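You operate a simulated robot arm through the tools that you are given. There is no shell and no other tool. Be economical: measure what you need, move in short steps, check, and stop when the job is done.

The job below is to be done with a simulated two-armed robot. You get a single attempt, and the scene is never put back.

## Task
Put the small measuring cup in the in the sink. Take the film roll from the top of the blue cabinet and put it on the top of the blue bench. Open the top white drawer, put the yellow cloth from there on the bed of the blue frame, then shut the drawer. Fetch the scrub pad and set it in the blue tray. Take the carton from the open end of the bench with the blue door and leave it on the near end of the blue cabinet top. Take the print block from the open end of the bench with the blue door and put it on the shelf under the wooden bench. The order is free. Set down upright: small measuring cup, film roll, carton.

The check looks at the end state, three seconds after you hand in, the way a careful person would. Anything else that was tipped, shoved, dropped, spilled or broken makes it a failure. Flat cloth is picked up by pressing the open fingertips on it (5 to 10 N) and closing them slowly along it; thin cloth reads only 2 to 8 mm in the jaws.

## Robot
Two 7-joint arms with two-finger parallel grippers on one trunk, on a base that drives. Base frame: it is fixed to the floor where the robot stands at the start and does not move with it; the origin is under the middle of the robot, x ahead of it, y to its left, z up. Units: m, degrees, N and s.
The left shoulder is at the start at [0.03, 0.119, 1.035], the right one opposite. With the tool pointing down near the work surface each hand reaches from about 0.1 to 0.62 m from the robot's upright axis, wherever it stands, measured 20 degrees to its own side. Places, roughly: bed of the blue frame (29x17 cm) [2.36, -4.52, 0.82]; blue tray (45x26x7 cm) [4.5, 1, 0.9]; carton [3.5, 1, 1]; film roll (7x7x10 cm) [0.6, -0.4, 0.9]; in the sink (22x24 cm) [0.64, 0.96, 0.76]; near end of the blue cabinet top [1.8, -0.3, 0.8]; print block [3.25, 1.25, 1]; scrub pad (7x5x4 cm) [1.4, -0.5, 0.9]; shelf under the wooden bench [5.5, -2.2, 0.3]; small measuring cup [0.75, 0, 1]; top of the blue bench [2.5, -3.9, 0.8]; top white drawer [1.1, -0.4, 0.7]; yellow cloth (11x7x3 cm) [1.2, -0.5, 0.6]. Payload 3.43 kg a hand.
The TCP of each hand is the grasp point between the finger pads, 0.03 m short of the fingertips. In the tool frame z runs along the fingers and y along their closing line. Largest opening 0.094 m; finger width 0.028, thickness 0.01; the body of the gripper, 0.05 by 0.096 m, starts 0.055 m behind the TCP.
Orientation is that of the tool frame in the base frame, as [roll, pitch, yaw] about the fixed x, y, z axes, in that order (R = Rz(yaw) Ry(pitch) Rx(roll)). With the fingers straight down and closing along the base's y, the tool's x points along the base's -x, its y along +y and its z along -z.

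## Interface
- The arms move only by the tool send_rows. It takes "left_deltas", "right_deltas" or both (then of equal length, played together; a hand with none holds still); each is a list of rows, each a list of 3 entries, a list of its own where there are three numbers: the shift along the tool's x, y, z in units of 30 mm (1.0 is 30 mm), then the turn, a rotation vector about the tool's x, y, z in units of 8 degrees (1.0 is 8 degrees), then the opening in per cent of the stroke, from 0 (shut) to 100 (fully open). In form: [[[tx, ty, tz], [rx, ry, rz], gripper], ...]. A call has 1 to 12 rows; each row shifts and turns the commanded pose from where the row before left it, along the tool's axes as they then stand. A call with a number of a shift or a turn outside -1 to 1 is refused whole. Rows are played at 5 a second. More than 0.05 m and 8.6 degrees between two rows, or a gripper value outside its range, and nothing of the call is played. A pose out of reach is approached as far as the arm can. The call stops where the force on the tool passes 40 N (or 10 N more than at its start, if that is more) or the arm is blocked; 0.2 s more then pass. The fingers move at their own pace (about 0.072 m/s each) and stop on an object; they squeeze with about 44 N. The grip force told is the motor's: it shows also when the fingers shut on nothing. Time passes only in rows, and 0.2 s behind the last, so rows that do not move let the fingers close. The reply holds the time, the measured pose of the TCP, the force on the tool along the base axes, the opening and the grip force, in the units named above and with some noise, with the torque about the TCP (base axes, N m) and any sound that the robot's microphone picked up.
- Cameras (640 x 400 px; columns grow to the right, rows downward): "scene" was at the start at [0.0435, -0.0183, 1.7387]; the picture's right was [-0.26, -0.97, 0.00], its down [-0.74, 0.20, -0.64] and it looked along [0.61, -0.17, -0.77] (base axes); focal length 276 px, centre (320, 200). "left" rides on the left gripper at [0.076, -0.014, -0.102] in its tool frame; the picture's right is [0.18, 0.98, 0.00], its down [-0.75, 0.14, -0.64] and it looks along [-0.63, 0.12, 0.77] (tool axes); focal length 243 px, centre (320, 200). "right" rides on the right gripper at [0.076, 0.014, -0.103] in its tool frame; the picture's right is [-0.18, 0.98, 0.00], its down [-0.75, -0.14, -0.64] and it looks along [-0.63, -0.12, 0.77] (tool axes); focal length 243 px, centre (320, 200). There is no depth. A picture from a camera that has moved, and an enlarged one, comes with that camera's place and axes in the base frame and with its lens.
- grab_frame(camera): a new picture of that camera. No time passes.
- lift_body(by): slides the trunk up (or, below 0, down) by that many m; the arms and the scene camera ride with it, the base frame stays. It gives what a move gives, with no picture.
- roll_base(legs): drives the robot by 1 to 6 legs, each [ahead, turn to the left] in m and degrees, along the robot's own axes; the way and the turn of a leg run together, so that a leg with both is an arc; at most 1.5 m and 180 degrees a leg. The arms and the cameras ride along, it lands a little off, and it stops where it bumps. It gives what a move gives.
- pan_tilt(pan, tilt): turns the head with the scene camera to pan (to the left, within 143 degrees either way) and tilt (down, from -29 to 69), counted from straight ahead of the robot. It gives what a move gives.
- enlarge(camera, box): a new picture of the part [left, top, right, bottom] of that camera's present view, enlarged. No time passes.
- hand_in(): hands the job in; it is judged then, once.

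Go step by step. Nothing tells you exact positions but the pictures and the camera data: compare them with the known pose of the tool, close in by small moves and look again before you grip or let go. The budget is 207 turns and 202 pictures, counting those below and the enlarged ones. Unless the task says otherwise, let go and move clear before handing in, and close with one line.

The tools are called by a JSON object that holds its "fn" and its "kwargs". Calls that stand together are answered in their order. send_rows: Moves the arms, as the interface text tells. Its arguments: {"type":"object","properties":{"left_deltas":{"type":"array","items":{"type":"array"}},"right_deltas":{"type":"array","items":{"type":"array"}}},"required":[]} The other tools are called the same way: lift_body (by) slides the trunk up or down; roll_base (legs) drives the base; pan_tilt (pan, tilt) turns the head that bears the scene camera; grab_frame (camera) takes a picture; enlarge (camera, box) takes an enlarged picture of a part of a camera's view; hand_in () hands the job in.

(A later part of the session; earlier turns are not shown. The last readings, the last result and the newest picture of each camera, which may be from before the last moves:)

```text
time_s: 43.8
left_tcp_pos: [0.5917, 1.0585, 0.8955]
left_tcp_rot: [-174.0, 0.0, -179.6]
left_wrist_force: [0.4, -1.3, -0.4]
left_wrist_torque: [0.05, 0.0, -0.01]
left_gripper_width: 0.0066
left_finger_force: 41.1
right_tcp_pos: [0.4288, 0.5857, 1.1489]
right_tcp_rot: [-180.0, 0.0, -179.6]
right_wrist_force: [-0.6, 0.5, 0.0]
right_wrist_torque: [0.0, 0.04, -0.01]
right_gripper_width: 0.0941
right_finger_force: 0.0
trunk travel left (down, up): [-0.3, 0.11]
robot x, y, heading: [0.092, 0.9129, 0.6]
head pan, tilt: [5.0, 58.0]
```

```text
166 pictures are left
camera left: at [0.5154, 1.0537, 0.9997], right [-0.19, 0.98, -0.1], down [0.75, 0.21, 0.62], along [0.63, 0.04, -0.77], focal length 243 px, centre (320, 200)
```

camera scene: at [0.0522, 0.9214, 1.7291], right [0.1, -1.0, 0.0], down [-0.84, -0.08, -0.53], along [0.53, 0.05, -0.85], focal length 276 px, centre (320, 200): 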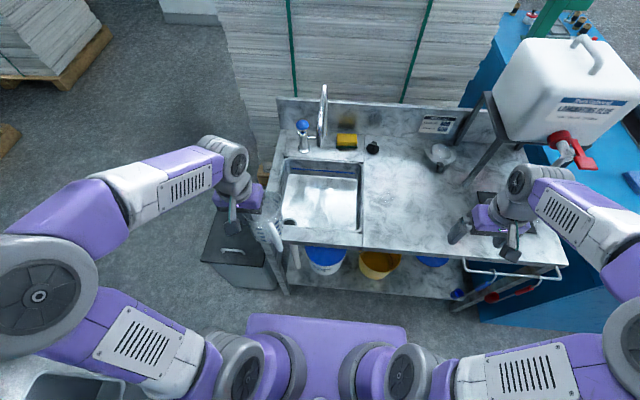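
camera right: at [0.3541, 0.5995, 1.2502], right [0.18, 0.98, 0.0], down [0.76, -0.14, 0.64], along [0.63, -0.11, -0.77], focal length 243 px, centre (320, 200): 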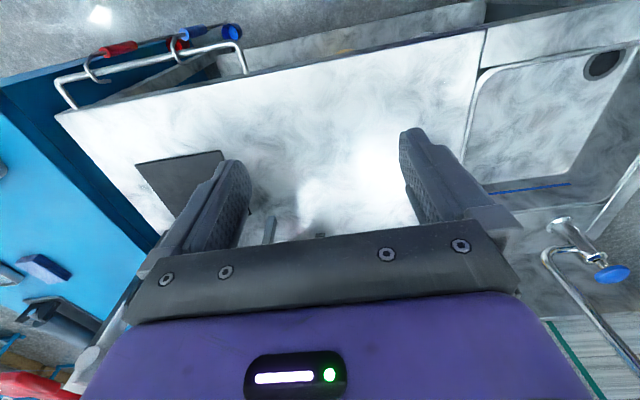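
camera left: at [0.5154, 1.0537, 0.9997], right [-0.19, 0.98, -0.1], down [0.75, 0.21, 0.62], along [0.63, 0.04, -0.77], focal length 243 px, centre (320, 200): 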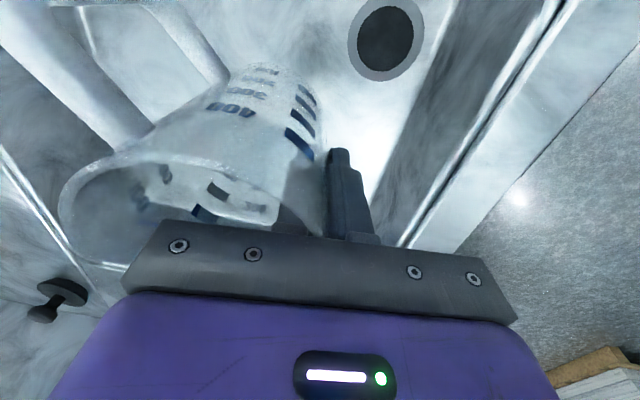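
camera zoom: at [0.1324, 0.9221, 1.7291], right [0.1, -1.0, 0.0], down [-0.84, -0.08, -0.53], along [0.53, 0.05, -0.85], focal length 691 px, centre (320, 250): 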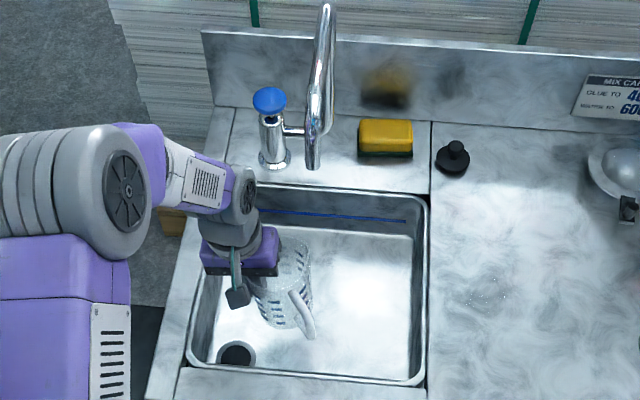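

{"fn": "send_rows", "kwargs": {"left_deltas": [[[0, -1, 0.1], [0, 0, 0], 0], [[0, 0.1, 1], [0, 0, 0], 0], [[0, 0, 0.3], [0, 0, 0], 0], [[0, 0, 0.3], [0, 0, 0], 0], [[0, 0, 0], [0, 0, 0], 0]]}}

{"fn": "enlarge", "kwargs": {"camera": "scene", "box": [270, 150, 370, 250]}}

```text
time_s: 45.0
left_tcp_pos: [0.5916, 1.0271, 0.8516]
left_tcp_rot: [-174.0, 0.0, -179.5]
left_wrist_force: [1.1, 0.3, -0.2]
left_wrist_torque: [0.05, 0.0, 0.01]
left_gripper_width: 0.0067
left_finger_force: 41.1
right_tcp_pos: [0.4282, 0.5851, 1.1489]
right_tcp_rot: [-180.0, 0.0, -179.5]
right_wrist_force: [0.6, 0.2, 0.3]
right_wrist_torque: [0.02, 0.02, 0.01]
right_gripper_width: 0.0938
right_finger_force: 0.0
trunk travel left (down, up): [-0.3, 0.11]
robot x, y, heading: [0.0942, 0.9151, 0.5]
head pan, tilt: [5.0, 58.0]
```

```text
4.00 times, centred on (320, 200) of scene
camera zoom: at [0.1314, 0.9221, 1.7292], right [0.1, -1.0, 0.0], down [-0.84, -0.08, -0.53], along [0.53, 0.05, -0.85], focal length 1105 px, centre (320, 200)
```

zoom: 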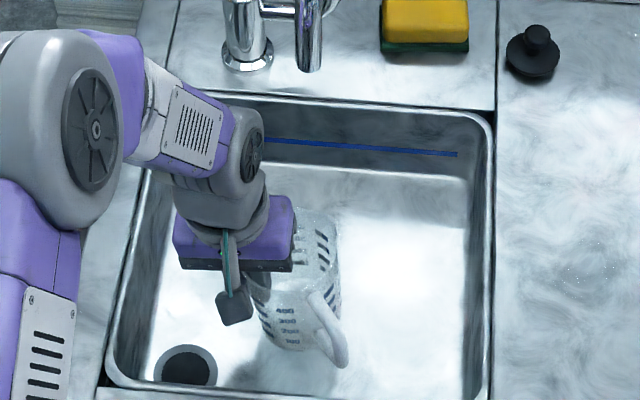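

{"fn": "send_rows", "kwargs": {"left_deltas": [[[0, 0, 0.2], [0, 0, 0], 0], [[0, 0, 0.15], [0, 0, 0], 0], [[0, 0, 0], [0, 0, 0], 0]]}}

{"fn": "send_rows", "kwargs": {"left_deltas": [[[0, 0, 0.1], [0, 0, 0], 0], [[0, 0, 0], [0, 0, 0], 0]]}}

{"fn": "grab_frame", "kwargs": {"camera": "left"}}

```text
time_s: 45.8
left_tcp_pos: [0.5918, 1.0275, 0.8393]
left_tcp_rot: [-174.1, 0.0, -179.5]
left_wrist_force: [0.4, 0.5, -0.5]
left_wrist_torque: [0.02, 0.0, -0.02]
left_gripper_width: 0.0064
left_finger_force: 41.1
right_tcp_pos: [0.4289, 0.5858, 1.1482]
right_tcp_rot: [179.9, 0.1, -179.5]
right_wrist_force: [-0.5, 0.2, -0.1]
right_wrist_torque: [0.03, -0.02, 0.01]
right_gripper_width: 0.0938
right_finger_force: 0.0
trunk travel left (down, up): [-0.3, 0.11]
robot x, y, heading: [0.0934, 0.9148, 0.5]
head pan, tilt: [5.0, 58.0]
```

```text
time_s: 46.4
left_tcp_pos: [0.592, 1.0263, 0.8362]
left_tcp_rot: [-173.9, 0.0, -179.5]
left_wrist_force: [0.2, -0.4, -0.9]
left_wrist_torque: [0.02, -0.02, -0.02]
left_gripper_width: 0.0065
left_finger_force: 40.6
right_tcp_pos: [0.4293, 0.5855, 1.1493]
right_tcp_rot: [-180.0, 0.0, -179.6]
right_wrist_force: [0.8, 0.5, 0.7]
right_wrist_torque: [-0.01, -0.03, -0.01]
right_gripper_width: 0.0942
right_finger_force: 0.0
trunk travel left (down, up): [-0.3, 0.11]
robot x, y, heading: [0.0916, 0.9105, 0.5]
head pan, tilt: [5.0, 58.0]
```

```text
164 pictures are left
camera left: at [0.5159, 1.0217, 0.9401], right [-0.19, 0.98, -0.1], down [0.75, 0.21, 0.62], along [0.63, 0.04, -0.77], focal length 243 px, centre (320, 200)
```

left: 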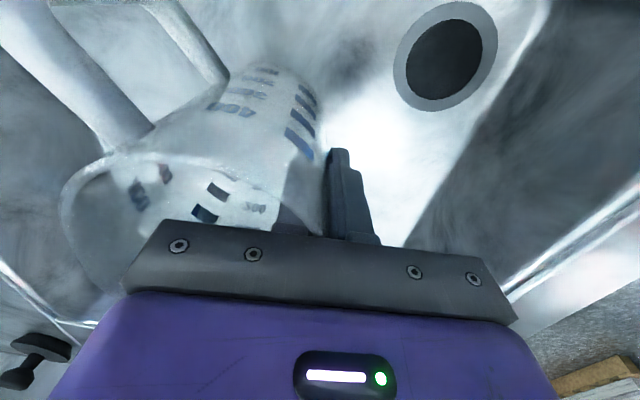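

{"fn": "send_rows", "kwargs": {"left_deltas": [[[0, 0, 0.15], [0, 0, 0], 0], [[0, 0, 0.15], [0, 0, 0], 0], [[0, 0, 0], [0, 0, 0], 0]]}}

{"fn": "enlarge", "kwargs": {"camera": "scene", "box": [270, 150, 370, 250]}}

```text
time_s: 47.1
left_tcp_pos: [0.5913, 1.0252, 0.8278]
left_tcp_rot: [-174.0, 0.0, -179.6]
left_wrist_force: [0.0, -0.1, -1.1]
left_wrist_torque: [0.04, -0.01, -0.01]
left_gripper_width: 0.0068
left_finger_force: 40.4
right_tcp_pos: [0.4288, 0.5837, 1.1483]
right_tcp_rot: [-180.0, 0.0, -179.5]
right_wrist_force: [0.1, 0.5, -0.2]
right_wrist_torque: [-0.01, -0.02, 0.01]
right_gripper_width: 0.0939
right_finger_force: 0.0
trunk travel left (down, up): [-0.3, 0.11]
robot x, y, heading: [0.0933, 0.9145, 0.4]
head pan, tilt: [5.0, 58.0]
```

```text
4.00 times, centred on (320, 200) of scene
camera zoom: at [0.1317, 0.9221, 1.7291], right [0.1, -1.0, 0.0], down [-0.84, -0.08, -0.53], along [0.53, 0.05, -0.85], focal length 1105 px, centre (320, 200)
```

zoom: 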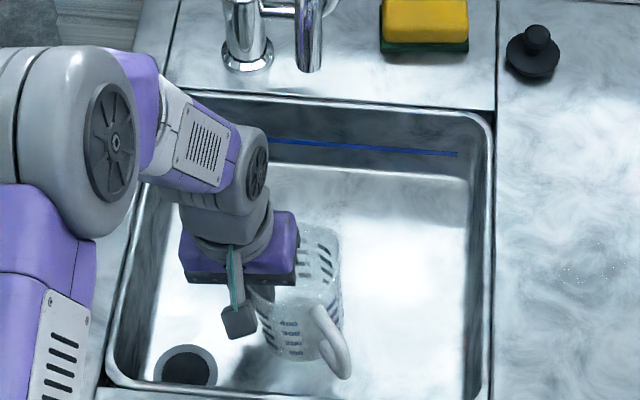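

{"fn": "send_rows", "kwargs": {"left_deltas": [[[0, 0, 0.15], [0, 0, 0], 0], [[0, 0, 0.1], [0, 0, 0], 0], [[0, 0, 0], [0, 0, 0], 0]]}}

{"fn": "send_rows", "kwargs": {"left_deltas": [[[0, 0, 0.15], [0, 0, 0], 0], [[0, 0, 0.1], [0, 0, 0], 0], [[0, 0, 0], [0, 0, 0], 0]]}}

{"fn": "enlarge", "kwargs": {"camera": "scene", "box": [270, 150, 370, 250]}}

```text
time_s: 47.8
left_tcp_pos: [0.5939, 1.0262, 0.8246]
left_tcp_rot: [-173.9, 0.5, -179.5]
left_wrist_force: [-6.6, 2.5, 22.1]
left_wrist_torque: [0.11, 0.53, -0.03]
left_gripper_width: 0.0067
left_finger_force: 40.6
right_tcp_pos: [0.4278, 0.5861, 1.1484]
right_tcp_rot: [-179.9, 0.0, -179.5]
right_wrist_force: [0.1, -0.1, 1.0]
right_wrist_torque: [0.02, 0.02, -0.02]
right_gripper_width: 0.094
right_finger_force: 0.1
trunk travel left (down, up): [-0.3, 0.11]
robot x, y, heading: [0.0924, 0.9186, 0.6]
head pan, tilt: [5.0, 58.0]
stopped in row 3 (left hand): the force on the tool passed its limit at 43 N (the readings are from after the stop); the commanded pose is now the measured one
```

```text
time_s: 48.2
left_tcp_pos: [0.5951, 1.0244, 0.8244]
left_tcp_rot: [-174.0, 0.7, -179.4]
left_wrist_force: [-9.0, 2.6, 24.7]
left_wrist_torque: [0.05, 0.61, -0.05]
left_gripper_width: 0.0065
left_finger_force: 40.6
right_tcp_pos: [0.427, 0.5854, 1.1477]
right_tcp_rot: [179.9, 0.0, -179.5]
right_wrist_force: [0.3, 0.1, -0.1]
right_wrist_torque: [0.0, 0.02, 0.02]
right_gripper_width: 0.0939
right_finger_force: 0.0
trunk travel left (down, up): [-0.3, 0.11]
robot x, y, heading: [0.0906, 0.915, 0.5]
head pan, tilt: [5.0, 58.0]
stopped in row 1 (left hand): the force on the tool passed its limit at 46 N (the readings are from after the stop); the commanded pose is now the measured one
```

```text
4.00 times, centred on (320, 200) of scene
camera zoom: at [0.1298, 0.9221, 1.7292], right [0.1, -1.0, 0.0], down [-0.84, -0.08, -0.53], along [0.53, 0.05, -0.85], focal length 1105 px, centre (320, 200)
```

zoom: 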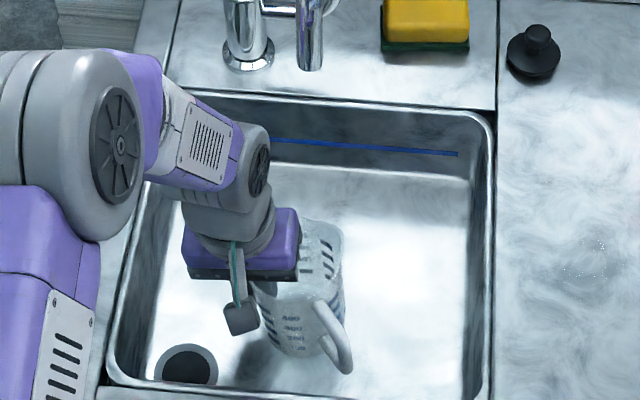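

Contact with the sink floor. I ease off 1 mm and open.

{"fn": "send_rows", "kwargs": {"left_deltas": [[[0, 0, -0.05], [0, 0, 0], 0], [[0, 0, 0], [0, 0, 0], 10], [[0, 0, 0], [0, 0, 0], 25], [[0, 0, 0], [0, 0, 0], 45], [[0, 0, 0], [0, 0, 0], 55]]}}

{"fn": "grab_frame", "kwargs": {"camera": "left"}}

{"fn": "enlarge", "kwargs": {"camera": "scene", "box": [270, 150, 370, 250]}}

```text
time_s: 49.4
left_tcp_pos: [0.5956, 1.0245, 0.8253]
left_tcp_rot: [-173.9, 0.7, -179.4]
left_wrist_force: [-1.0, 0.9, 10.1]
left_wrist_torque: [0.02, 0.07, 0.01]
left_gripper_width: 0.0519
left_finger_force: 0.1
right_tcp_pos: [0.4278, 0.5847, 1.1487]
right_tcp_rot: [180.0, 0.0, -179.4]
right_wrist_force: [-0.2, 0.1, 0.4]
right_wrist_torque: [-0.01, 0.0, -0.01]
right_gripper_width: 0.0941
right_finger_force: 0.0
trunk travel left (down, up): [-0.3, 0.11]
robot x, y, heading: [0.0956, 0.9163, 0.5]
head pan, tilt: [5.0, 58.0]
```

```text
161 pictures are left
camera left: at [0.5188, 1.0203, 0.9276], right [-0.19, 0.98, -0.11], down [0.74, 0.22, 0.63], along [0.64, 0.04, -0.77], focal length 243 px, centre (320, 200)
```

left: 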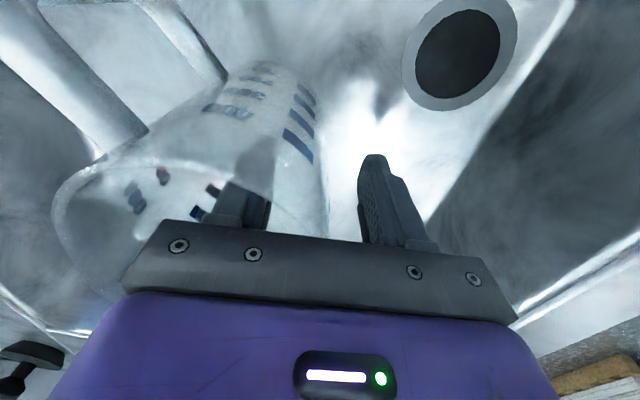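

```text
4.00 times, centred on (320, 200) of scene
camera zoom: at [0.1301, 0.9221, 1.7292], right [0.1, -1.0, 0.0], down [-0.84, -0.08, -0.53], along [0.53, 0.05, -0.85], focal length 1105 px, centre (320, 200)
```

zoom: 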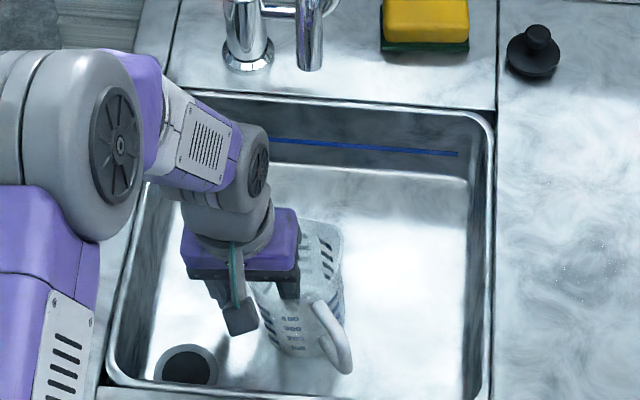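

{"fn": "send_rows", "kwargs": {"left_deltas": [[[0, 0, -0.3], [0, 0, 0], 55], [[0, 0, -0.5], [0, 0, 0], 55], [[0, 0, -1], [0, 0, 0], 55], [[0, 0, -1], [0, 0, 0], 55], [[0, 0, -1], [0, 0, 0], 55], [[0, 0, -1], [0, 0, 0], 55], [[0, 0, -1], [0, 0, 0], 55], [[0, 0, -1], [-0.75, 0, 0], 55], [[1, 0, -1], [0, 0, 0], 55], [[1, 0, -1], [0, 0, 0], 55], [[1, 0.5, -1], [0, 0, 0], 55], [[1, 0.5, -1], [0, 0, 0], 55]]}}

{"fn": "enlarge", "kwargs": {"camera": "scene", "box": [230, 110, 410, 270]}}

```text
time_s: 52.0
left_tcp_pos: [0.4726, 1.0748, 1.1475]
left_tcp_rot: [-179.9, 0.6, -179.3]
left_wrist_force: [-0.3, -1.0, -0.1]
left_wrist_torque: [0.02, 0.03, -0.03]
left_gripper_width: 0.0516
left_finger_force: 0.2
right_tcp_pos: [0.4271, 0.5858, 1.1487]
right_tcp_rot: [-180.0, 0.1, -179.5]
right_wrist_force: [0.0, 0.1, 1.3]
right_wrist_torque: [0.04, -0.03, 0.02]
right_gripper_width: 0.0938
right_finger_force: 0.0
trunk travel left (down, up): [-0.3, 0.11]
robot x, y, heading: [0.0937, 0.9147, 0.6]
head pan, tilt: [5.0, 58.0]
```

```text
2.50 times, centred on (320, 190) of scene
camera zoom: at [0.1294, 0.9229, 1.7292], right [0.1, -1.0, 0.0], down [-0.84, -0.08, -0.53], along [0.53, 0.05, -0.85], focal length 691 px, centre (320, 225)
```

zoom: 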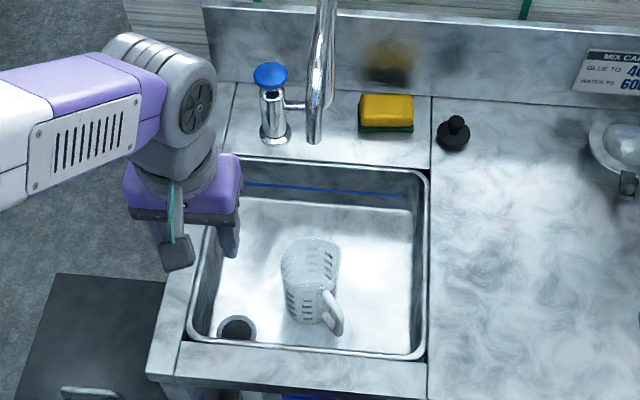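

The cup stands upright in the sink. Now I drive around to the right side of the blue cabinet, to face its white drawers.

{"fn": "roll_base", "kwargs": {"legs": [[-0.4, 0], [0, -90], [1.1, 0], [1.0, 0], [0, 90], [1.35, 0]]}}

{"fn": "roll_base", "kwargs": {"legs": [[0, 90]]}}

{"fn": "pan_tilt", "kwargs": {"pan": 0, "tilt": 50}}

{"fn": "grab_frame", "kwargs": {"camera": "scene"}}

```text
time_s: 78.5
left_tcp_pos: [1.4013, -1.0449, 1.1463]
left_tcp_rot: [-179.9, 0.5, 178.9]
left_wrist_force: [0.2, -0.1, 0.6]
left_wrist_torque: [0.0, -0.01, -0.02]
left_gripper_width: 0.0516
left_finger_force: 0.0
right_tcp_pos: [1.3405, -1.5322, 1.1479]
right_tcp_rot: [-180.0, -0.1, 178.8]
right_wrist_force: [-0.1, -0.6, -0.2]
right_wrist_torque: [0.01, 0.0, -0.01]
right_gripper_width: 0.0939
right_finger_force: 0.1
trunk travel left (down, up): [-0.3, 0.11]
robot x, y, heading: [1.0135, -1.1964, -0.8]
head pan, tilt: [5.0, 58.0]
```

```text
time_s: 82.7
left_tcp_pos: [0.8658, -0.8097, 1.1471]
left_tcp_rot: [-179.9, 0.6, -91.3]
left_wrist_force: [0.8, 1.1, -0.4]
left_wrist_torque: [0.01, 0.01, -0.02]
left_gripper_width: 0.0518
left_finger_force: 0.0
right_tcp_pos: [1.3535, -0.8687, 1.1498]
right_tcp_rot: [-180.0, 0.0, -91.3]
right_wrist_force: [-0.2, -0.8, 0.3]
right_wrist_torque: [0.0, 0.0, 0.01]
right_gripper_width: 0.0939
right_finger_force: 0.1
trunk travel left (down, up): [-0.3, 0.11]
robot x, y, heading: [1.015, -1.191, 88.8]
head pan, tilt: [5.0, 58.0]
```

```text
time_s: 83.4
left_tcp_pos: [0.8661, -0.8088, 1.1466]
left_tcp_rot: [-179.9, 0.5, -91.1]
left_wrist_force: [0.5, -0.5, -0.7]
left_wrist_torque: [0.0, 0.01, 0.0]
left_gripper_width: 0.0517
left_finger_force: 0.1
right_tcp_pos: [1.3535, -0.8707, 1.1485]
right_tcp_rot: [-180.0, -0.1, -91.3]
right_wrist_force: [-0.9, 0.2, 0.2]
right_wrist_torque: [-0.02, 0.02, 0.0]
right_gripper_width: 0.0941
right_finger_force: 0.1
trunk travel left (down, up): [-0.3, 0.11]
robot x, y, heading: [1.0149, -1.1927, 88.8]
head pan, tilt: [0.0, 50.0]
```

```text
158 pictures are left
camera scene: at [1.0152, -1.1459, 1.7393], right [1.0, -0.02, 0.0], down [-0.02, -0.77, -0.64], along [0.01, 0.64, -0.77], focal length 276 px, centre (320, 200)
```

scene: 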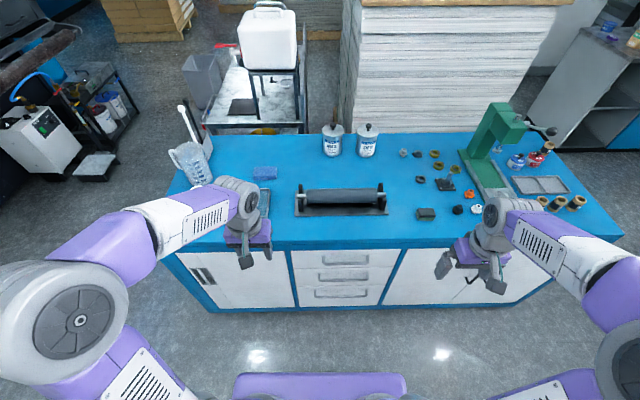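

I face the drawers: the top drawer's bar handle is near [1.12,-0.64,0.74]. I zoom to see its shape.

{"fn": "enlarge", "kwargs": {"camera": "scene", "box": [280, 230, 410, 310]}}

{"fn": "grab_frame", "kwargs": {"camera": "left"}}

{"fn": "grab_frame", "kwargs": {"camera": "right"}}

```text
4.92 times, centred on (345, 270) of scene
camera zoom: at [1.0152, -1.1459, 1.7393], right [1.0, -0.02, 0.0], down [-0.02, -0.77, -0.64], along [0.01, 0.64, -0.77], focal length 1360 px, centre (197, -145)
```

zoom: 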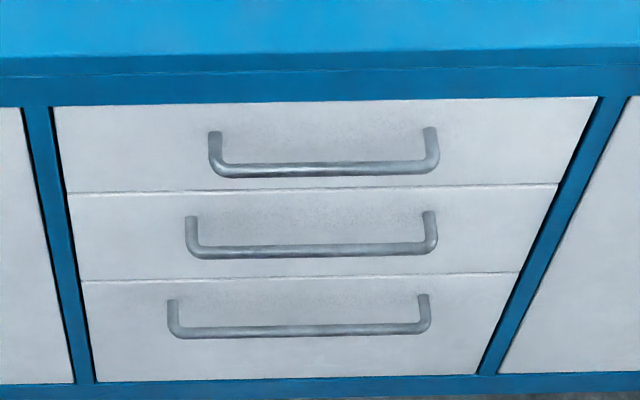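

```text
156 pictures are left
camera left: at [0.8791, -0.8865, 1.2487], right [-0.99, -0.16, 0.0], down [-0.13, 0.75, 0.65], along [-0.1, 0.64, -0.76], focal length 243 px, centre (320, 200)
```

left: 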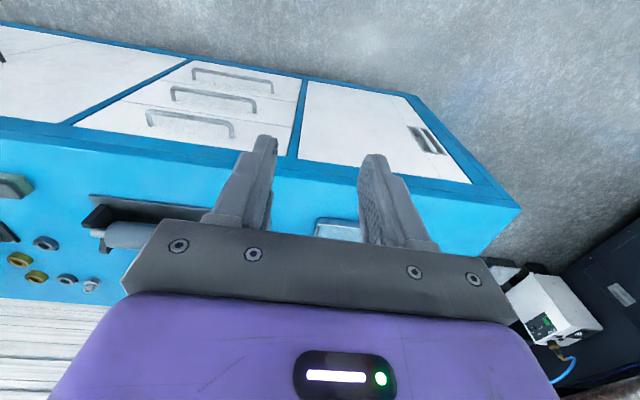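

```text
155 pictures are left
camera right: at [1.3386, -0.9441, 1.2505], right [-0.98, 0.21, 0.0], down [0.16, 0.75, 0.64], along [0.13, 0.63, -0.77], focal length 243 px, centre (320, 200)
```

right: 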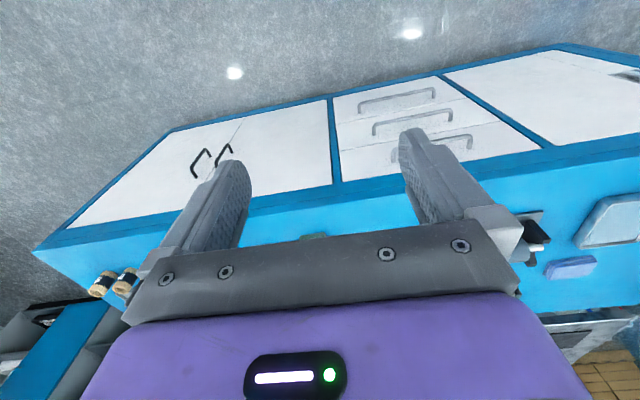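

The bar sits near [1.125,-0.633,0.722], about 18 cm wide. I turn the right hand so its fingers close vertically-forward, then pitch it toward the drawer.

{"fn": "send_rows", "kwargs": {"right_deltas": [[[0, 0, 0], [0, 0, 1], 60], [[0, 0, 0], [0, 0, 1], 60], [[0, 0, 0], [0, 0, 1], 60], [[0, 0, 0], [0, 0, 1], 60], [[0, 0, 0], [0, 0, 1], 60], [[0, 0, 0], [0, 0, 1], 60], [[0, 0, 0], [0, 0, 1], 60], [[0, 0, 0], [0, 0, 1], 60], [[0, 0, 0], [0, 0, 1], 60], [[0, 0, 0], [0, 0, 1], 60], [[0, 0, 0], [0, 0, 1], 60], [[0, 0, 0], [0, 0, 0.4], 60]]}}

{"fn": "send_rows", "kwargs": {"right_deltas": [[[0, 0, 0], [-1, 0, 0], 60], [[0, 0, 0], [-1, 0, 0], 60], [[0, 0, 0], [-1, 0, 0], 60], [[0, 0, 0], [-1, 0, 0], 60], [[0, 0, 0], [-1, 0, 0], 60], [[0, 0, 0], [-1, 0, 0], 60]]}}

{"fn": "grab_frame", "kwargs": {"camera": "scene"}}

```text
time_s: 86.0
left_tcp_pos: [0.8657, -0.8087, 1.1468]
left_tcp_rot: [-180.0, 0.6, -91.2]
left_wrist_force: [0.5, -1.1, -1.0]
left_wrist_torque: [0.02, 0.03, -0.02]
left_gripper_width: 0.0519
left_finger_force: 0.1
right_tcp_pos: [1.3541, -0.8696, 1.1488]
right_tcp_rot: [-179.9, 0.1, 177.4]
right_wrist_force: [-0.1, -0.2, 0.2]
right_wrist_torque: [-0.01, -0.02, 0.01]
right_gripper_width: 0.0566
right_finger_force: 0.0
trunk travel left (down, up): [-0.3, 0.11]
robot x, y, heading: [1.0171, -1.1934, 88.7]
head pan, tilt: [0.0, 50.0]
```

```text
time_s: 87.4
left_tcp_pos: [0.8673, -0.8076, 1.1473]
left_tcp_rot: [180.0, 0.6, -91.2]
left_wrist_force: [-0.5, 0.0, -0.1]
left_wrist_torque: [0.02, 0.0, 0.07]
left_gripper_width: 0.0516
left_finger_force: 0.0
right_tcp_pos: [1.3595, -0.8652, 1.1526]
right_tcp_rot: [132.0, -0.2, 177.4]
right_wrist_force: [-0.3, 0.2, -0.1]
right_wrist_torque: [0.02, 0.03, 0.01]
right_gripper_width: 0.0564
right_finger_force: 0.0
right hand out of reach, approached as far as the arm can: row 6
trunk travel left (down, up): [-0.3, 0.11]
robot x, y, heading: [1.016, -1.1935, 88.9]
head pan, tilt: [0.0, 50.0]
```

```text
154 pictures are left
camera scene: at [1.0166, -1.1464, 1.7394], right [1.0, -0.02, 0.0], down [-0.02, -0.77, -0.64], along [0.01, 0.64, -0.77], focal length 276 px, centre (320, 200)
```

scene: 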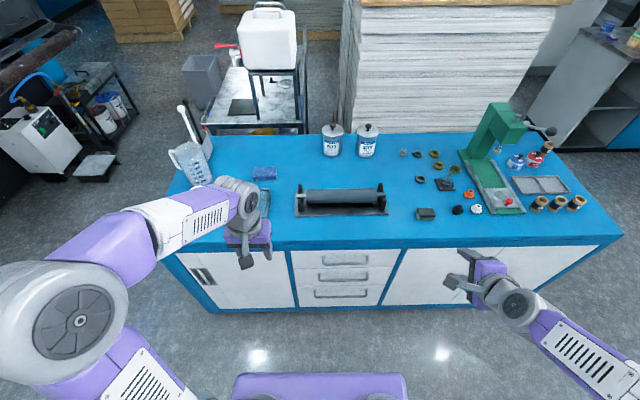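

{"fn": "send_rows", "kwargs": {"right_deltas": [[[0.62, -0.44, 0.95], [0, 0, 0], 60], [[0.62, -0.44, 0.95], [0, 0, 0], 60], [[0.62, -0.44, 0.95], [0, 0, 0], 60], [[0.62, -0.44, 0.95], [0, 0, 0], 60], [[0.62, -0.44, 0.95], [0, 0, 0], 60], [[0.62, -0.44, 0.95], [0, 0, 0], 60], [[0.62, -0.44, 0.95], [0, 0, 0], 60], [[0.62, -0.44, 0.95], [0, 0, 0], 60], [[0.62, -0.44, 0.95], [0, 0, 0], 60], [[0.62, -0.44, 0.95], [0, 0, 0], 60], [[0.62, -0.44, 0.95], [0, 0, 0], 60]]}}

{"fn": "enlarge", "kwargs": {"camera": "scene", "box": [240, 180, 480, 330]}}

{"fn": "grab_frame", "kwargs": {"camera": "right"}}

```text
time_s: 89.8
left_tcp_pos: [0.8669, -0.8072, 1.1464]
left_tcp_rot: [-179.9, 0.6, -91.1]
left_wrist_force: [-0.3, 0.0, 0.3]
left_wrist_torque: [-0.01, -0.01, -0.01]
left_gripper_width: 0.0514
left_finger_force: 0.0
right_tcp_pos: [1.1764, -0.6992, 0.84]
right_tcp_rot: [132.1, 0.0, 177.6]
right_wrist_force: [-0.3, 0.2, 0.0]
right_wrist_torque: [0.02, -0.02, 0.01]
right_gripper_width: 0.0562
right_finger_force: 0.0
right hand out of reach, approached as far as the arm can: row 1, 2, 3
trunk travel left (down, up): [-0.3, 0.11]
robot x, y, heading: [1.0134, -1.1924, 89.0]
head pan, tilt: [0.0, 50.0]
```

```text
2.67 times, centred on (360, 255) of scene
camera zoom: at [1.0152, -1.1451, 1.7393], right [1.0, -0.02, 0.0], down [-0.02, -0.77, -0.64], along [0.01, 0.64, -0.77], focal length 737 px, centre (213, 53)
```

zoom: 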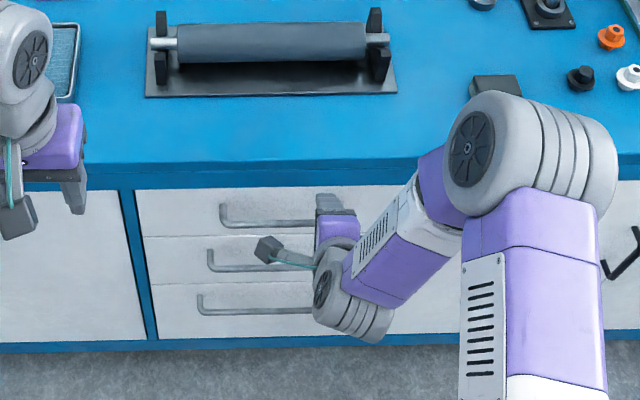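

```text
152 pictures are left
camera right: at [1.0987, -0.7608, 0.9178], right [0.21, 0.65, 0.73], down [0.73, -0.6, 0.33], along [0.65, 0.46, -0.6], focal length 243 px, centre (320, 200)
```

right: 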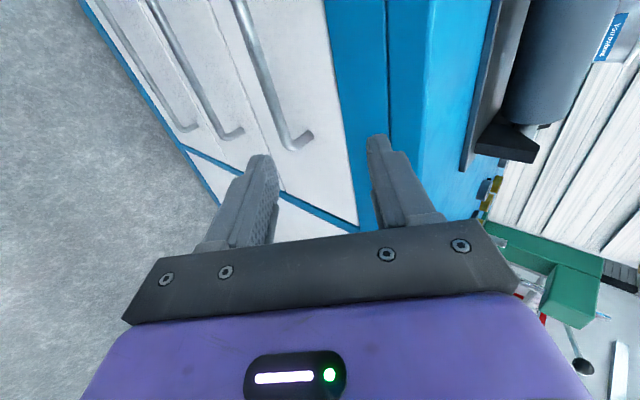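

{"fn": "send_rows", "kwargs": {"right_deltas": [[[0.6, -0.73, 0.7], [0, 0, 0], 60], [[0.6, -0.73, 0.7], [0, 0, 0], 60]]}}

{"fn": "grab_frame", "kwargs": {"camera": "right"}}

{"fn": "enlarge", "kwargs": {"camera": "scene", "box": [280, 210, 410, 310]}}

```text
time_s: 90.4
left_tcp_pos: [0.8672, -0.8089, 1.1459]
left_tcp_rot: [-179.9, 0.6, -91.1]
left_wrist_force: [-0.6, -0.1, 0.6]
left_wrist_torque: [-0.01, 0.02, -0.02]
left_gripper_width: 0.052
left_finger_force: 0.1
right_tcp_pos: [1.1401, -0.6969, 0.7811]
right_tcp_rot: [132.0, -0.1, 177.5]
right_wrist_force: [0.4, 0.0, 1.2]
right_wrist_torque: [-0.03, -0.03, -0.03]
right_gripper_width: 0.0562
right_finger_force: 0.0
trunk travel left (down, up): [-0.3, 0.11]
robot x, y, heading: [1.0187, -1.1936, 88.7]
head pan, tilt: [0.0, 50.0]
```

```text
151 pictures are left
camera right: at [1.0625, -0.7582, 0.8594], right [0.21, 0.65, 0.73], down [0.73, -0.6, 0.32], along [0.65, 0.46, -0.6], focal length 243 px, centre (320, 200)
```

right: 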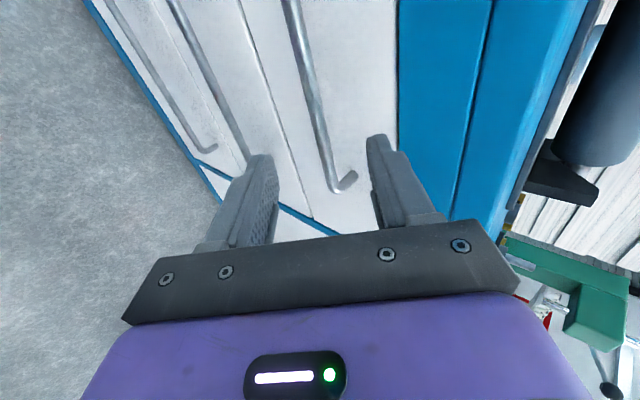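

```text
4.00 times, centred on (345, 260) of scene
camera zoom: at [1.0152, -1.1459, 1.7393], right [1.0, -0.02, 0.0], down [-0.02, -0.77, -0.64], along [0.01, 0.64, -0.77], focal length 1105 px, centre (220, -40)
```

zoom: 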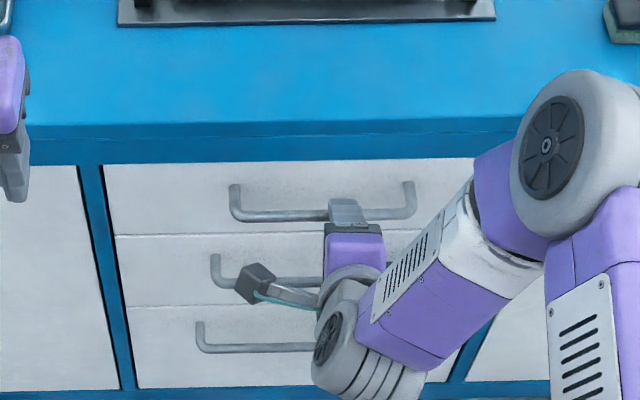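

{"fn": "send_rows", "kwargs": {"right_deltas": [[[0, 0, 0.5], [0, 0, 0], 35], [[0, 0, 0.6], [0, 0, 0], 35], [[0, 0, 0.6], [0, 0, 0], 35], [[0, 0, 0.55], [0, 0, 0], 35], [[0, 0, 0], [0, 0, 0], 35]]}}

{"fn": "grab_frame", "kwargs": {"camera": "right"}}

```text
time_s: 91.6
left_tcp_pos: [0.8658, -0.809, 1.147]
left_tcp_rot: [-179.8, 0.6, -91.2]
left_wrist_force: [-1.0, -0.6, -0.5]
left_wrist_torque: [0.01, -0.02, -0.01]
left_gripper_width: 0.0516
left_finger_force: 0.1
right_tcp_pos: [1.1416, -0.6459, 0.7358]
right_tcp_rot: [132.1, -0.1, 177.6]
right_wrist_force: [0.3, 0.2, 0.5]
right_wrist_torque: [-0.03, 0.0, 0.05]
right_gripper_width: 0.033
right_finger_force: 0.1
trunk travel left (down, up): [-0.3, 0.11]
robot x, y, heading: [1.0149, -1.1985, 88.8]
head pan, tilt: [0.0, 50.0]
```

```text
149 pictures are left
camera right: at [1.0644, -0.7084, 0.8142], right [0.21, 0.65, 0.73], down [0.73, -0.6, 0.32], along [0.65, 0.46, -0.6], focal length 243 px, centre (320, 200)
```

right: 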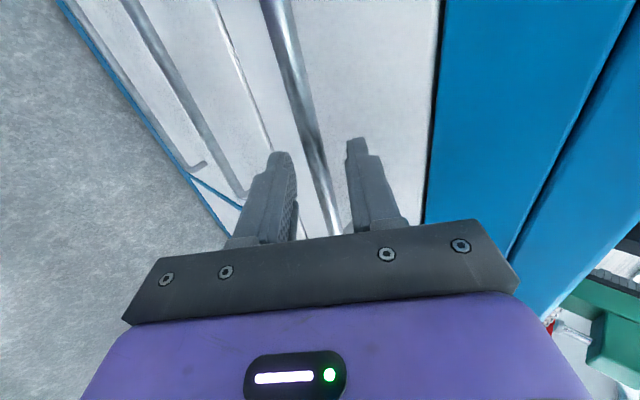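

The bar is between the fingers. I close on it, then pull back horizontally.

{"fn": "send_rows", "kwargs": {"right_deltas": [[[0, 0, 0], [0, 0, 0], 15], [[0, 0, 0], [0, 0, 0], 0], [[0, 0, 0], [0, 0, 0], 0]]}}

{"fn": "send_rows", "kwargs": {"right_deltas": [[[0, -0.4, -0.44], [0, 0, 0], 0], [[0, -0.4, -0.44], [0, 0, 0], 0], [[0, -0.4, -0.44], [0, 0, 0], 0], [[0, -0.4, -0.44], [0, 0, 0], 0], [[0, -0.4, -0.44], [0, 0, 0], 0]]}}

{"fn": "grab_frame", "kwargs": {"camera": "scene"}}

```text
time_s: 92.4
left_tcp_pos: [0.8651, -0.8082, 1.1465]
left_tcp_rot: [-179.9, 0.6, -91.1]
left_wrist_force: [0.4, 0.1, -0.1]
left_wrist_torque: [-0.01, -0.02, 0.02]
left_gripper_width: 0.0514
left_finger_force: 0.1
right_tcp_pos: [1.1431, -0.647, 0.7339]
right_tcp_rot: [132.2, 0.0, 177.7]
right_wrist_force: [-0.1, -3.6, -5.7]
right_wrist_torque: [-0.16, -1.09, 0.85]
right_gripper_width: 0.0124
right_finger_force: 45.3
trunk travel left (down, up): [-0.3, 0.11]
robot x, y, heading: [1.0133, -1.1937, 88.7]
head pan, tilt: [0.0, 50.0]
```

```text
time_s: 93.6
left_tcp_pos: [0.8675, -0.8092, 1.1463]
left_tcp_rot: [180.0, 0.6, -91.2]
left_wrist_force: [0.5, 0.0, -1.1]
left_wrist_torque: [-0.01, 0.0, 0.01]
left_gripper_width: 0.0515
left_finger_force: 0.0
right_tcp_pos: [1.1431, -0.7367, 0.7351]
right_tcp_rot: [132.1, 0.2, 177.2]
right_wrist_force: [17.6, -0.9, -9.3]
right_wrist_torque: [-0.2, -0.82, 0.97]
right_gripper_width: 0.0122
right_finger_force: 45.5
trunk travel left (down, up): [-0.3, 0.11]
robot x, y, heading: [1.0144, -1.1941, 88.9]
head pan, tilt: [0.0, 50.0]
```

```text
148 pictures are left
camera scene: at [1.0176, -1.1454, 1.7393], right [1.0, -0.02, 0.0], down [-0.02, -0.77, -0.64], along [0.01, 0.64, -0.77], focal length 276 px, centre (320, 200)
```

scene: 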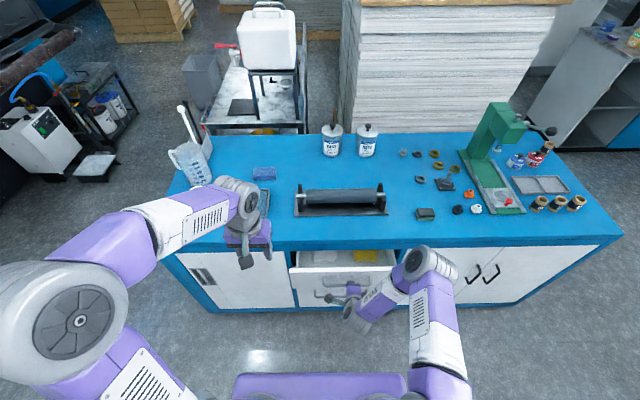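

The drawer is opening and the yellow cloth shows inside. I pull a further 12 cm.

{"fn": "send_rows", "kwargs": {"right_deltas": [[[-0.06, -0.4, -0.44], [0, 0, 0], 0], [[-0.04, -0.4, -0.44], [0, 0, 0], 0], [[-0.04, -0.4, -0.44], [0, 0, 0], 0], [[-0.04, -0.4, -0.44], [0, 0, 0], 0], [[-0.04, -0.4, -0.44], [0, 0, 0], 0], [[-0.04, -0.4, -0.44], [0, 0, 0], 0], [[0, 0, 0], [0, 0, 0], 0]]}}

{"fn": "grab_frame", "kwargs": {"camera": "scene"}}

```text
time_s: 95.2
left_tcp_pos: [0.8664, -0.8088, 1.1468]
left_tcp_rot: [-180.0, 0.7, -91.1]
left_wrist_force: [0.1, 0.9, -0.5]
left_wrist_torque: [-0.02, -0.01, -0.03]
left_gripper_width: 0.0515
left_finger_force: 0.1
right_tcp_pos: [1.1426, -0.8438, 0.7343]
right_tcp_rot: [132.0, 0.0, 177.6]
right_wrist_force: [12.9, -1.0, -0.4]
right_wrist_torque: [-0.04, -1.58, 0.14]
right_gripper_width: 0.0122
right_finger_force: 44.9
trunk travel left (down, up): [-0.3, 0.11]
robot x, y, heading: [1.0117, -1.1935, 88.9]
head pan, tilt: [0.0, 50.0]
```

```text
147 pictures are left
camera scene: at [1.0165, -1.1458, 1.7394], right [1.0, -0.02, 0.0], down [-0.02, -0.77, -0.64], along [0.01, 0.64, -0.77], focal length 276 px, centre (320, 200)
```

scene: 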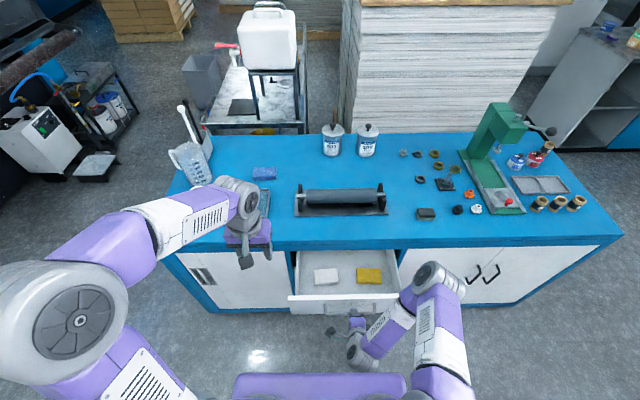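

{"fn": "send_rows", "kwargs": {"right_deltas": [[[0, 0, 0], [0, 0, 0], 20], [[0, 0, 0], [0, 0, 0], 35], [[0, 0, -0.7], [0, 0, 0], 35], [[0, 0, -1], [0, 0, 0], 35], [[0, 0.7, -0.7], [0, 0, 0], 35], [[0, 0.7, -0.7], [0, 0, 0], 35], [[0, 0.7, -0.7], [0, 0, 0], 35], [[0, 0.7, -0.7], [0, 0, 0], 35], [[0, 0.7, -0.7], [0, 0, 0], 50]]}}

{"fn": "send_rows", "kwargs": {"right_deltas": [[[0, 0.5, 0], [1, 0, 0], 50], [[0, 0.5, 0], [1, 0, 0], 50], [[0, 0.5, 0], [1, 0, 0], 50], [[0, 0.5, 0], [1, 0, 0], 50], [[0, 0.5, 0], [1, 0, 0], 50], [[0, 0.5, 0], [1, 0, 0], 50]]}}

{"fn": "enlarge", "kwargs": {"camera": "scene", "box": [270, 220, 430, 340]}}

{"fn": "grab_frame", "kwargs": {"camera": "right"}}

```text
time_s: 97.2
left_tcp_pos: [0.8638, -0.8096, 1.1467]
left_tcp_rot: [-179.8, 0.7, -91.2]
left_wrist_force: [-0.8, -0.3, -1.1]
left_wrist_torque: [0.0, -0.02, 0.02]
left_gripper_width: 0.0516
left_finger_force: 0.1
right_tcp_pos: [1.12, -0.8564, 0.8744]
right_tcp_rot: [132.4, -0.1, 177.8]
right_wrist_force: [0.0, 0.2, 0.2]
right_wrist_torque: [0.04, 0.0, 0.0]
right_gripper_width: 0.047
right_finger_force: 0.0
right hand out of reach, approached as far as the arm can: row 7, 8, 9
trunk travel left (down, up): [-0.3, 0.11]
robot x, y, heading: [1.0118, -1.197, 89.0]
head pan, tilt: [0.0, 50.0]
```

```text
time_s: 98.6
left_tcp_pos: [0.8663, -0.8072, 1.1462]
left_tcp_rot: [-180.0, 0.5, -91.3]
left_wrist_force: [0.0, 0.6, 0.1]
left_wrist_torque: [-0.05, 0.01, 0.02]
left_gripper_width: 0.0515
left_finger_force: 0.0
right_tcp_pos: [1.1259, -0.7739, 0.9148]
right_tcp_rot: [179.9, -0.1, 177.6]
right_wrist_force: [0.3, 0.8, 0.0]
right_wrist_torque: [0.0, -0.03, 0.0]
right_gripper_width: 0.0471
right_finger_force: 0.1
trunk travel left (down, up): [-0.3, 0.11]
robot x, y, heading: [1.0137, -1.1935, 88.6]
head pan, tilt: [0.0, 50.0]
```

```text
3.33 times, centred on (350, 280) of scene
camera zoom: at [1.0158, -1.1448, 1.7393], right [1.0, -0.02, 0.0], down [-0.02, -0.77, -0.64], along [0.01, 0.64, -0.77], focal length 921 px, centre (220, -67)
```

zoom: 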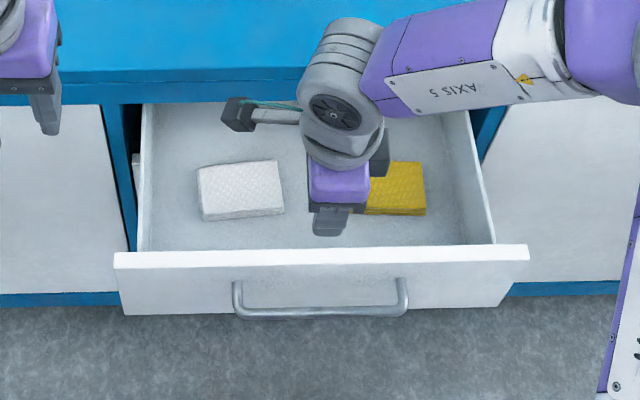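

```text
145 pictures are left
camera right: at [1.0517, -0.7553, 1.0169], right [0.23, 0.97, 0.0], down [0.75, -0.17, 0.64], along [0.62, -0.15, -0.77], focal length 243 px, centre (320, 200)
```

right: 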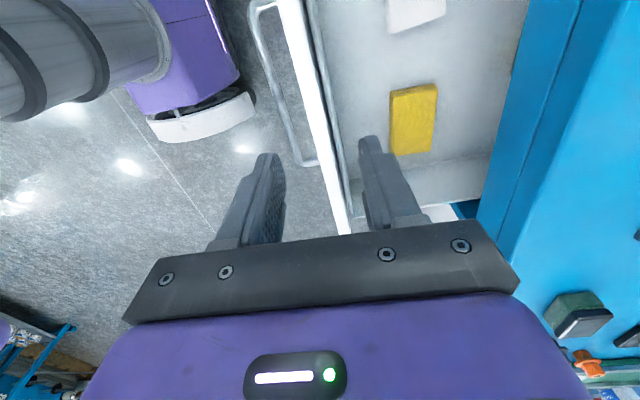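

The cloth sits near [1.22,-0.655,0.65], too close under the top's edge, so I'll grip the drawer's front panel from above and pull it out some more.

{"fn": "send_rows", "kwargs": {"right_deltas": [[[0, -0.43, 0.6], [0, 0, 0], 50], [[0, 0, 1], [0, 0, 0], 50], [[0, 0, 1], [0, 0, 0], 50]]}}

{"fn": "grab_frame", "kwargs": {"camera": "right"}}

```text
time_s: 99.4
left_tcp_pos: [0.8657, -0.8082, 1.1459]
left_tcp_rot: [-179.9, 0.5, -91.2]
left_wrist_force: [-0.8, -0.1, 0.4]
left_wrist_torque: [-0.01, 0.02, -0.01]
left_gripper_width: 0.0516
left_finger_force: 0.1
right_tcp_pos: [1.125, -0.789, 0.8364]
right_tcp_rot: [-180.0, 0.0, 177.4]
right_wrist_force: [0.3, 0.2, 0.1]
right_wrist_torque: [-0.02, -0.01, 0.0]
right_gripper_width: 0.047
right_finger_force: 0.1
trunk travel left (down, up): [-0.3, 0.11]
robot x, y, heading: [1.0124, -1.1972, 88.7]
head pan, tilt: [0.0, 50.0]
```

```text
144 pictures are left
camera right: at [1.0504, -0.7703, 0.9391], right [0.23, 0.97, 0.0], down [0.75, -0.17, 0.64], along [0.62, -0.15, -0.77], focal length 243 px, centre (320, 200)
```

right: 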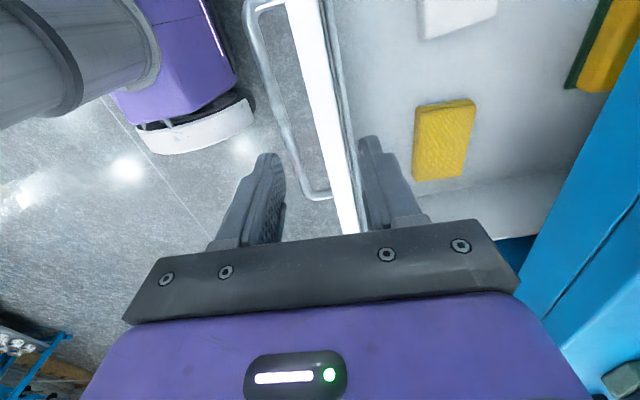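

{"fn": "send_rows", "kwargs": {"right_deltas": [[[0, 0.2, 0.5], [0, 0, 0], 50], [[0, 0, 0.9], [0, 0, 0], 50], [[0, 0, 0], [0, 0, 0], 25], [[0, 0, 0], [0, 0, 0], 0], [[0, 0, 0], [0, 0, 0], 0]]}}

{"fn": "grab_frame", "kwargs": {"camera": "right"}}

```text
time_s: 100.6
left_tcp_pos: [0.8661, -0.8075, 1.1447]
left_tcp_rot: [-179.9, 0.6, -91.2]
left_wrist_force: [0.3, -0.3, 0.7]
left_wrist_torque: [-0.01, -0.01, 0.02]
left_gripper_width: 0.0519
left_finger_force: 0.0
right_tcp_pos: [1.1259, -0.7848, 0.7946]
right_tcp_rot: [-180.0, 0.0, 177.8]
right_wrist_force: [0.1, 0.8, -1.7]
right_wrist_torque: [0.12, 0.15, 1.26]
right_gripper_width: 0.0187
right_finger_force: 44.6
trunk travel left (down, up): [-0.3, 0.11]
robot x, y, heading: [1.0138, -1.1931, 88.9]
head pan, tilt: [0.0, 50.0]
```

```text
143 pictures are left
camera right: at [1.0503, -0.7651, 0.8963], right [0.22, 0.97, 0.0], down [0.75, -0.17, 0.64], along [0.63, -0.14, -0.77], focal length 243 px, centre (320, 200)
```

right: 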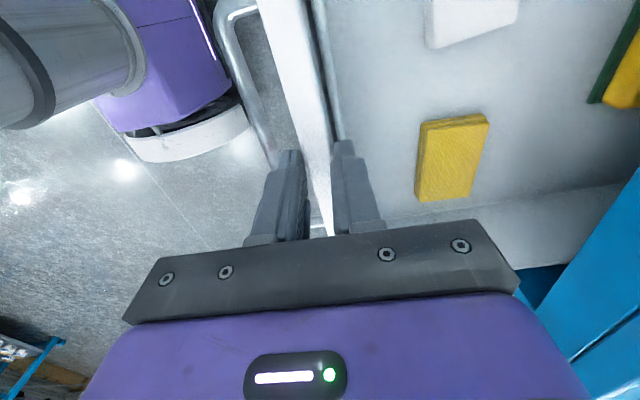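

Panel gripped. I pull it about 9 cm further, watching the force.

{"fn": "send_rows", "kwargs": {"right_deltas": [[[-0.03, -0.6, 0], [0, 0, 0], 0], [[-0.03, -0.6, 0], [0, 0, 0], 0], [[-0.03, -0.6, 0], [0, 0, 0], 0], [[-0.03, -0.6, 0], [0, 0, 0], 0], [[-0.03, -0.6, 0], [0, 0, 0], 0]]}}

{"fn": "grab_frame", "kwargs": {"camera": "right"}}

```text
time_s: 101.8
left_tcp_pos: [0.8647, -0.8077, 1.1463]
left_tcp_rot: [-179.9, 0.6, -91.1]
left_wrist_force: [-0.8, 0.4, -0.2]
left_wrist_torque: [-0.01, -0.02, -0.04]
left_gripper_width: 0.0517
left_finger_force: 0.0
right_tcp_pos: [1.1252, -0.8743, 0.7944]
right_tcp_rot: [-179.7, -0.3, 177.8]
right_wrist_force: [-16.1, -1.3, -29.0]
right_wrist_torque: [0.08, 0.35, 1.38]
right_gripper_width: 0.0188
right_finger_force: 44.8
trunk travel left (down, up): [-0.3, 0.11]
robot x, y, heading: [1.0136, -1.1979, 88.8]
head pan, tilt: [0.0, 50.0]
```

```text
142 pictures are left
camera right: at [1.0507, -0.8546, 0.8966], right [0.22, 0.98, 0.0], down [0.75, -0.17, 0.64], along [0.62, -0.15, -0.77], focal length 243 px, centre (320, 200)
```

right: 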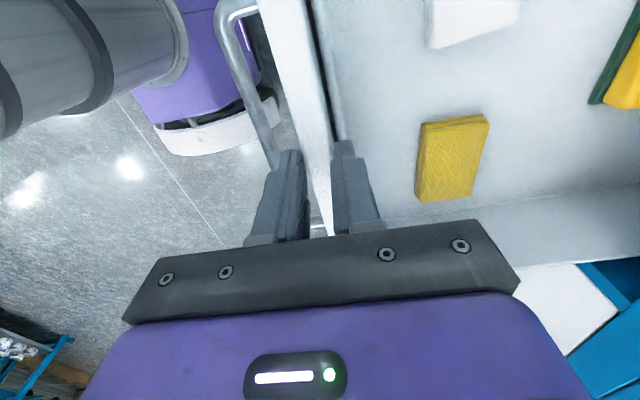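

{"fn": "send_rows", "kwargs": {"right_deltas": [[[0, 0, 0], [0, 0, 0], 25], [[0, 0, 0], [0, 0, 0], 50], [[0, 0, -1], [0, 0, 0], 50], [[0, 0, -1], [0, 0, 0], 60], [[-0.6, 0.88, 0], [0, 0, 0], 100], [[-0.6, 0.88, 0], [0, 0, 0], 100], [[-0.6, 0.88, 0], [0, 0, 0], 100], [[-0.6, 0.88, 0], [0, 0, 0], 100], [[-0.6, 0.8, 0], [0, 0, 0], 100]]}}

{"fn": "grab_frame", "kwargs": {"camera": "right"}}

{"fn": "enlarge", "kwargs": {"camera": "scene", "box": [270, 220, 430, 340]}}

```text
time_s: 103.8
left_tcp_pos: [0.8661, -0.8088, 1.1458]
left_tcp_rot: [-179.8, 0.6, -91.2]
left_wrist_force: [0.9, 0.4, 0.6]
left_wrist_torque: [-0.02, 0.02, -0.01]
left_gripper_width: 0.0518
left_finger_force: 0.1
right_tcp_pos: [1.2238, -0.7449, 0.8549]
right_tcp_rot: [-179.9, -0.1, 177.6]
right_wrist_force: [0.0, 1.0, 0.0]
right_wrist_torque: [0.0, 0.02, -0.01]
right_gripper_width: 0.0942
right_finger_force: 0.0
trunk travel left (down, up): [-0.3, 0.11]
robot x, y, heading: [1.0147, -1.1952, 88.7]
head pan, tilt: [0.0, 50.0]
```

```text
141 pictures are left
camera right: at [1.1492, -0.7271, 0.9568], right [0.23, 0.97, 0.0], down [0.75, -0.17, 0.64], along [0.62, -0.15, -0.77], focal length 243 px, centre (320, 200)
```

right: 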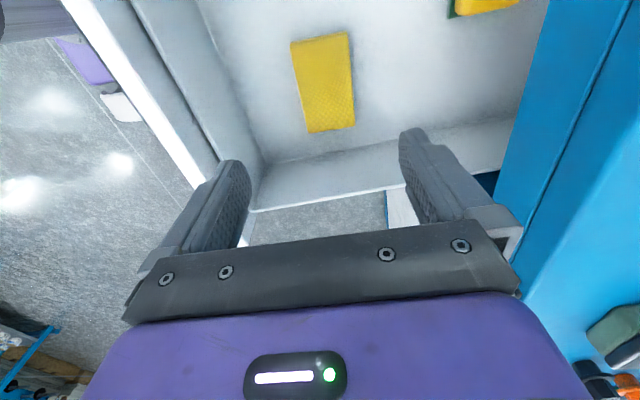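

```text
3.33 times, centred on (350, 280) of scene
camera zoom: at [1.016, -1.1455, 1.7393], right [1.0, -0.02, 0.0], down [-0.02, -0.77, -0.64], along [0.01, 0.64, -0.77], focal length 921 px, centre (220, -67)
```

zoom: 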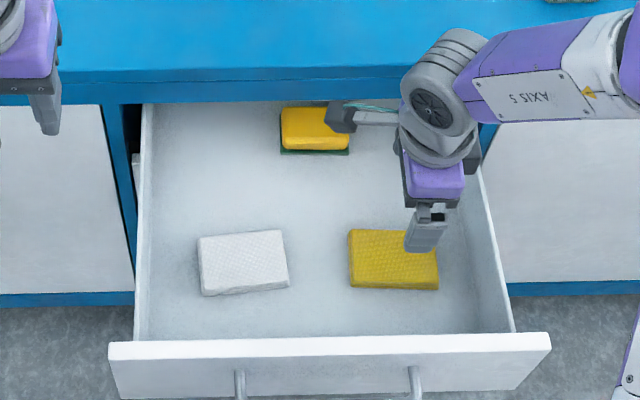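

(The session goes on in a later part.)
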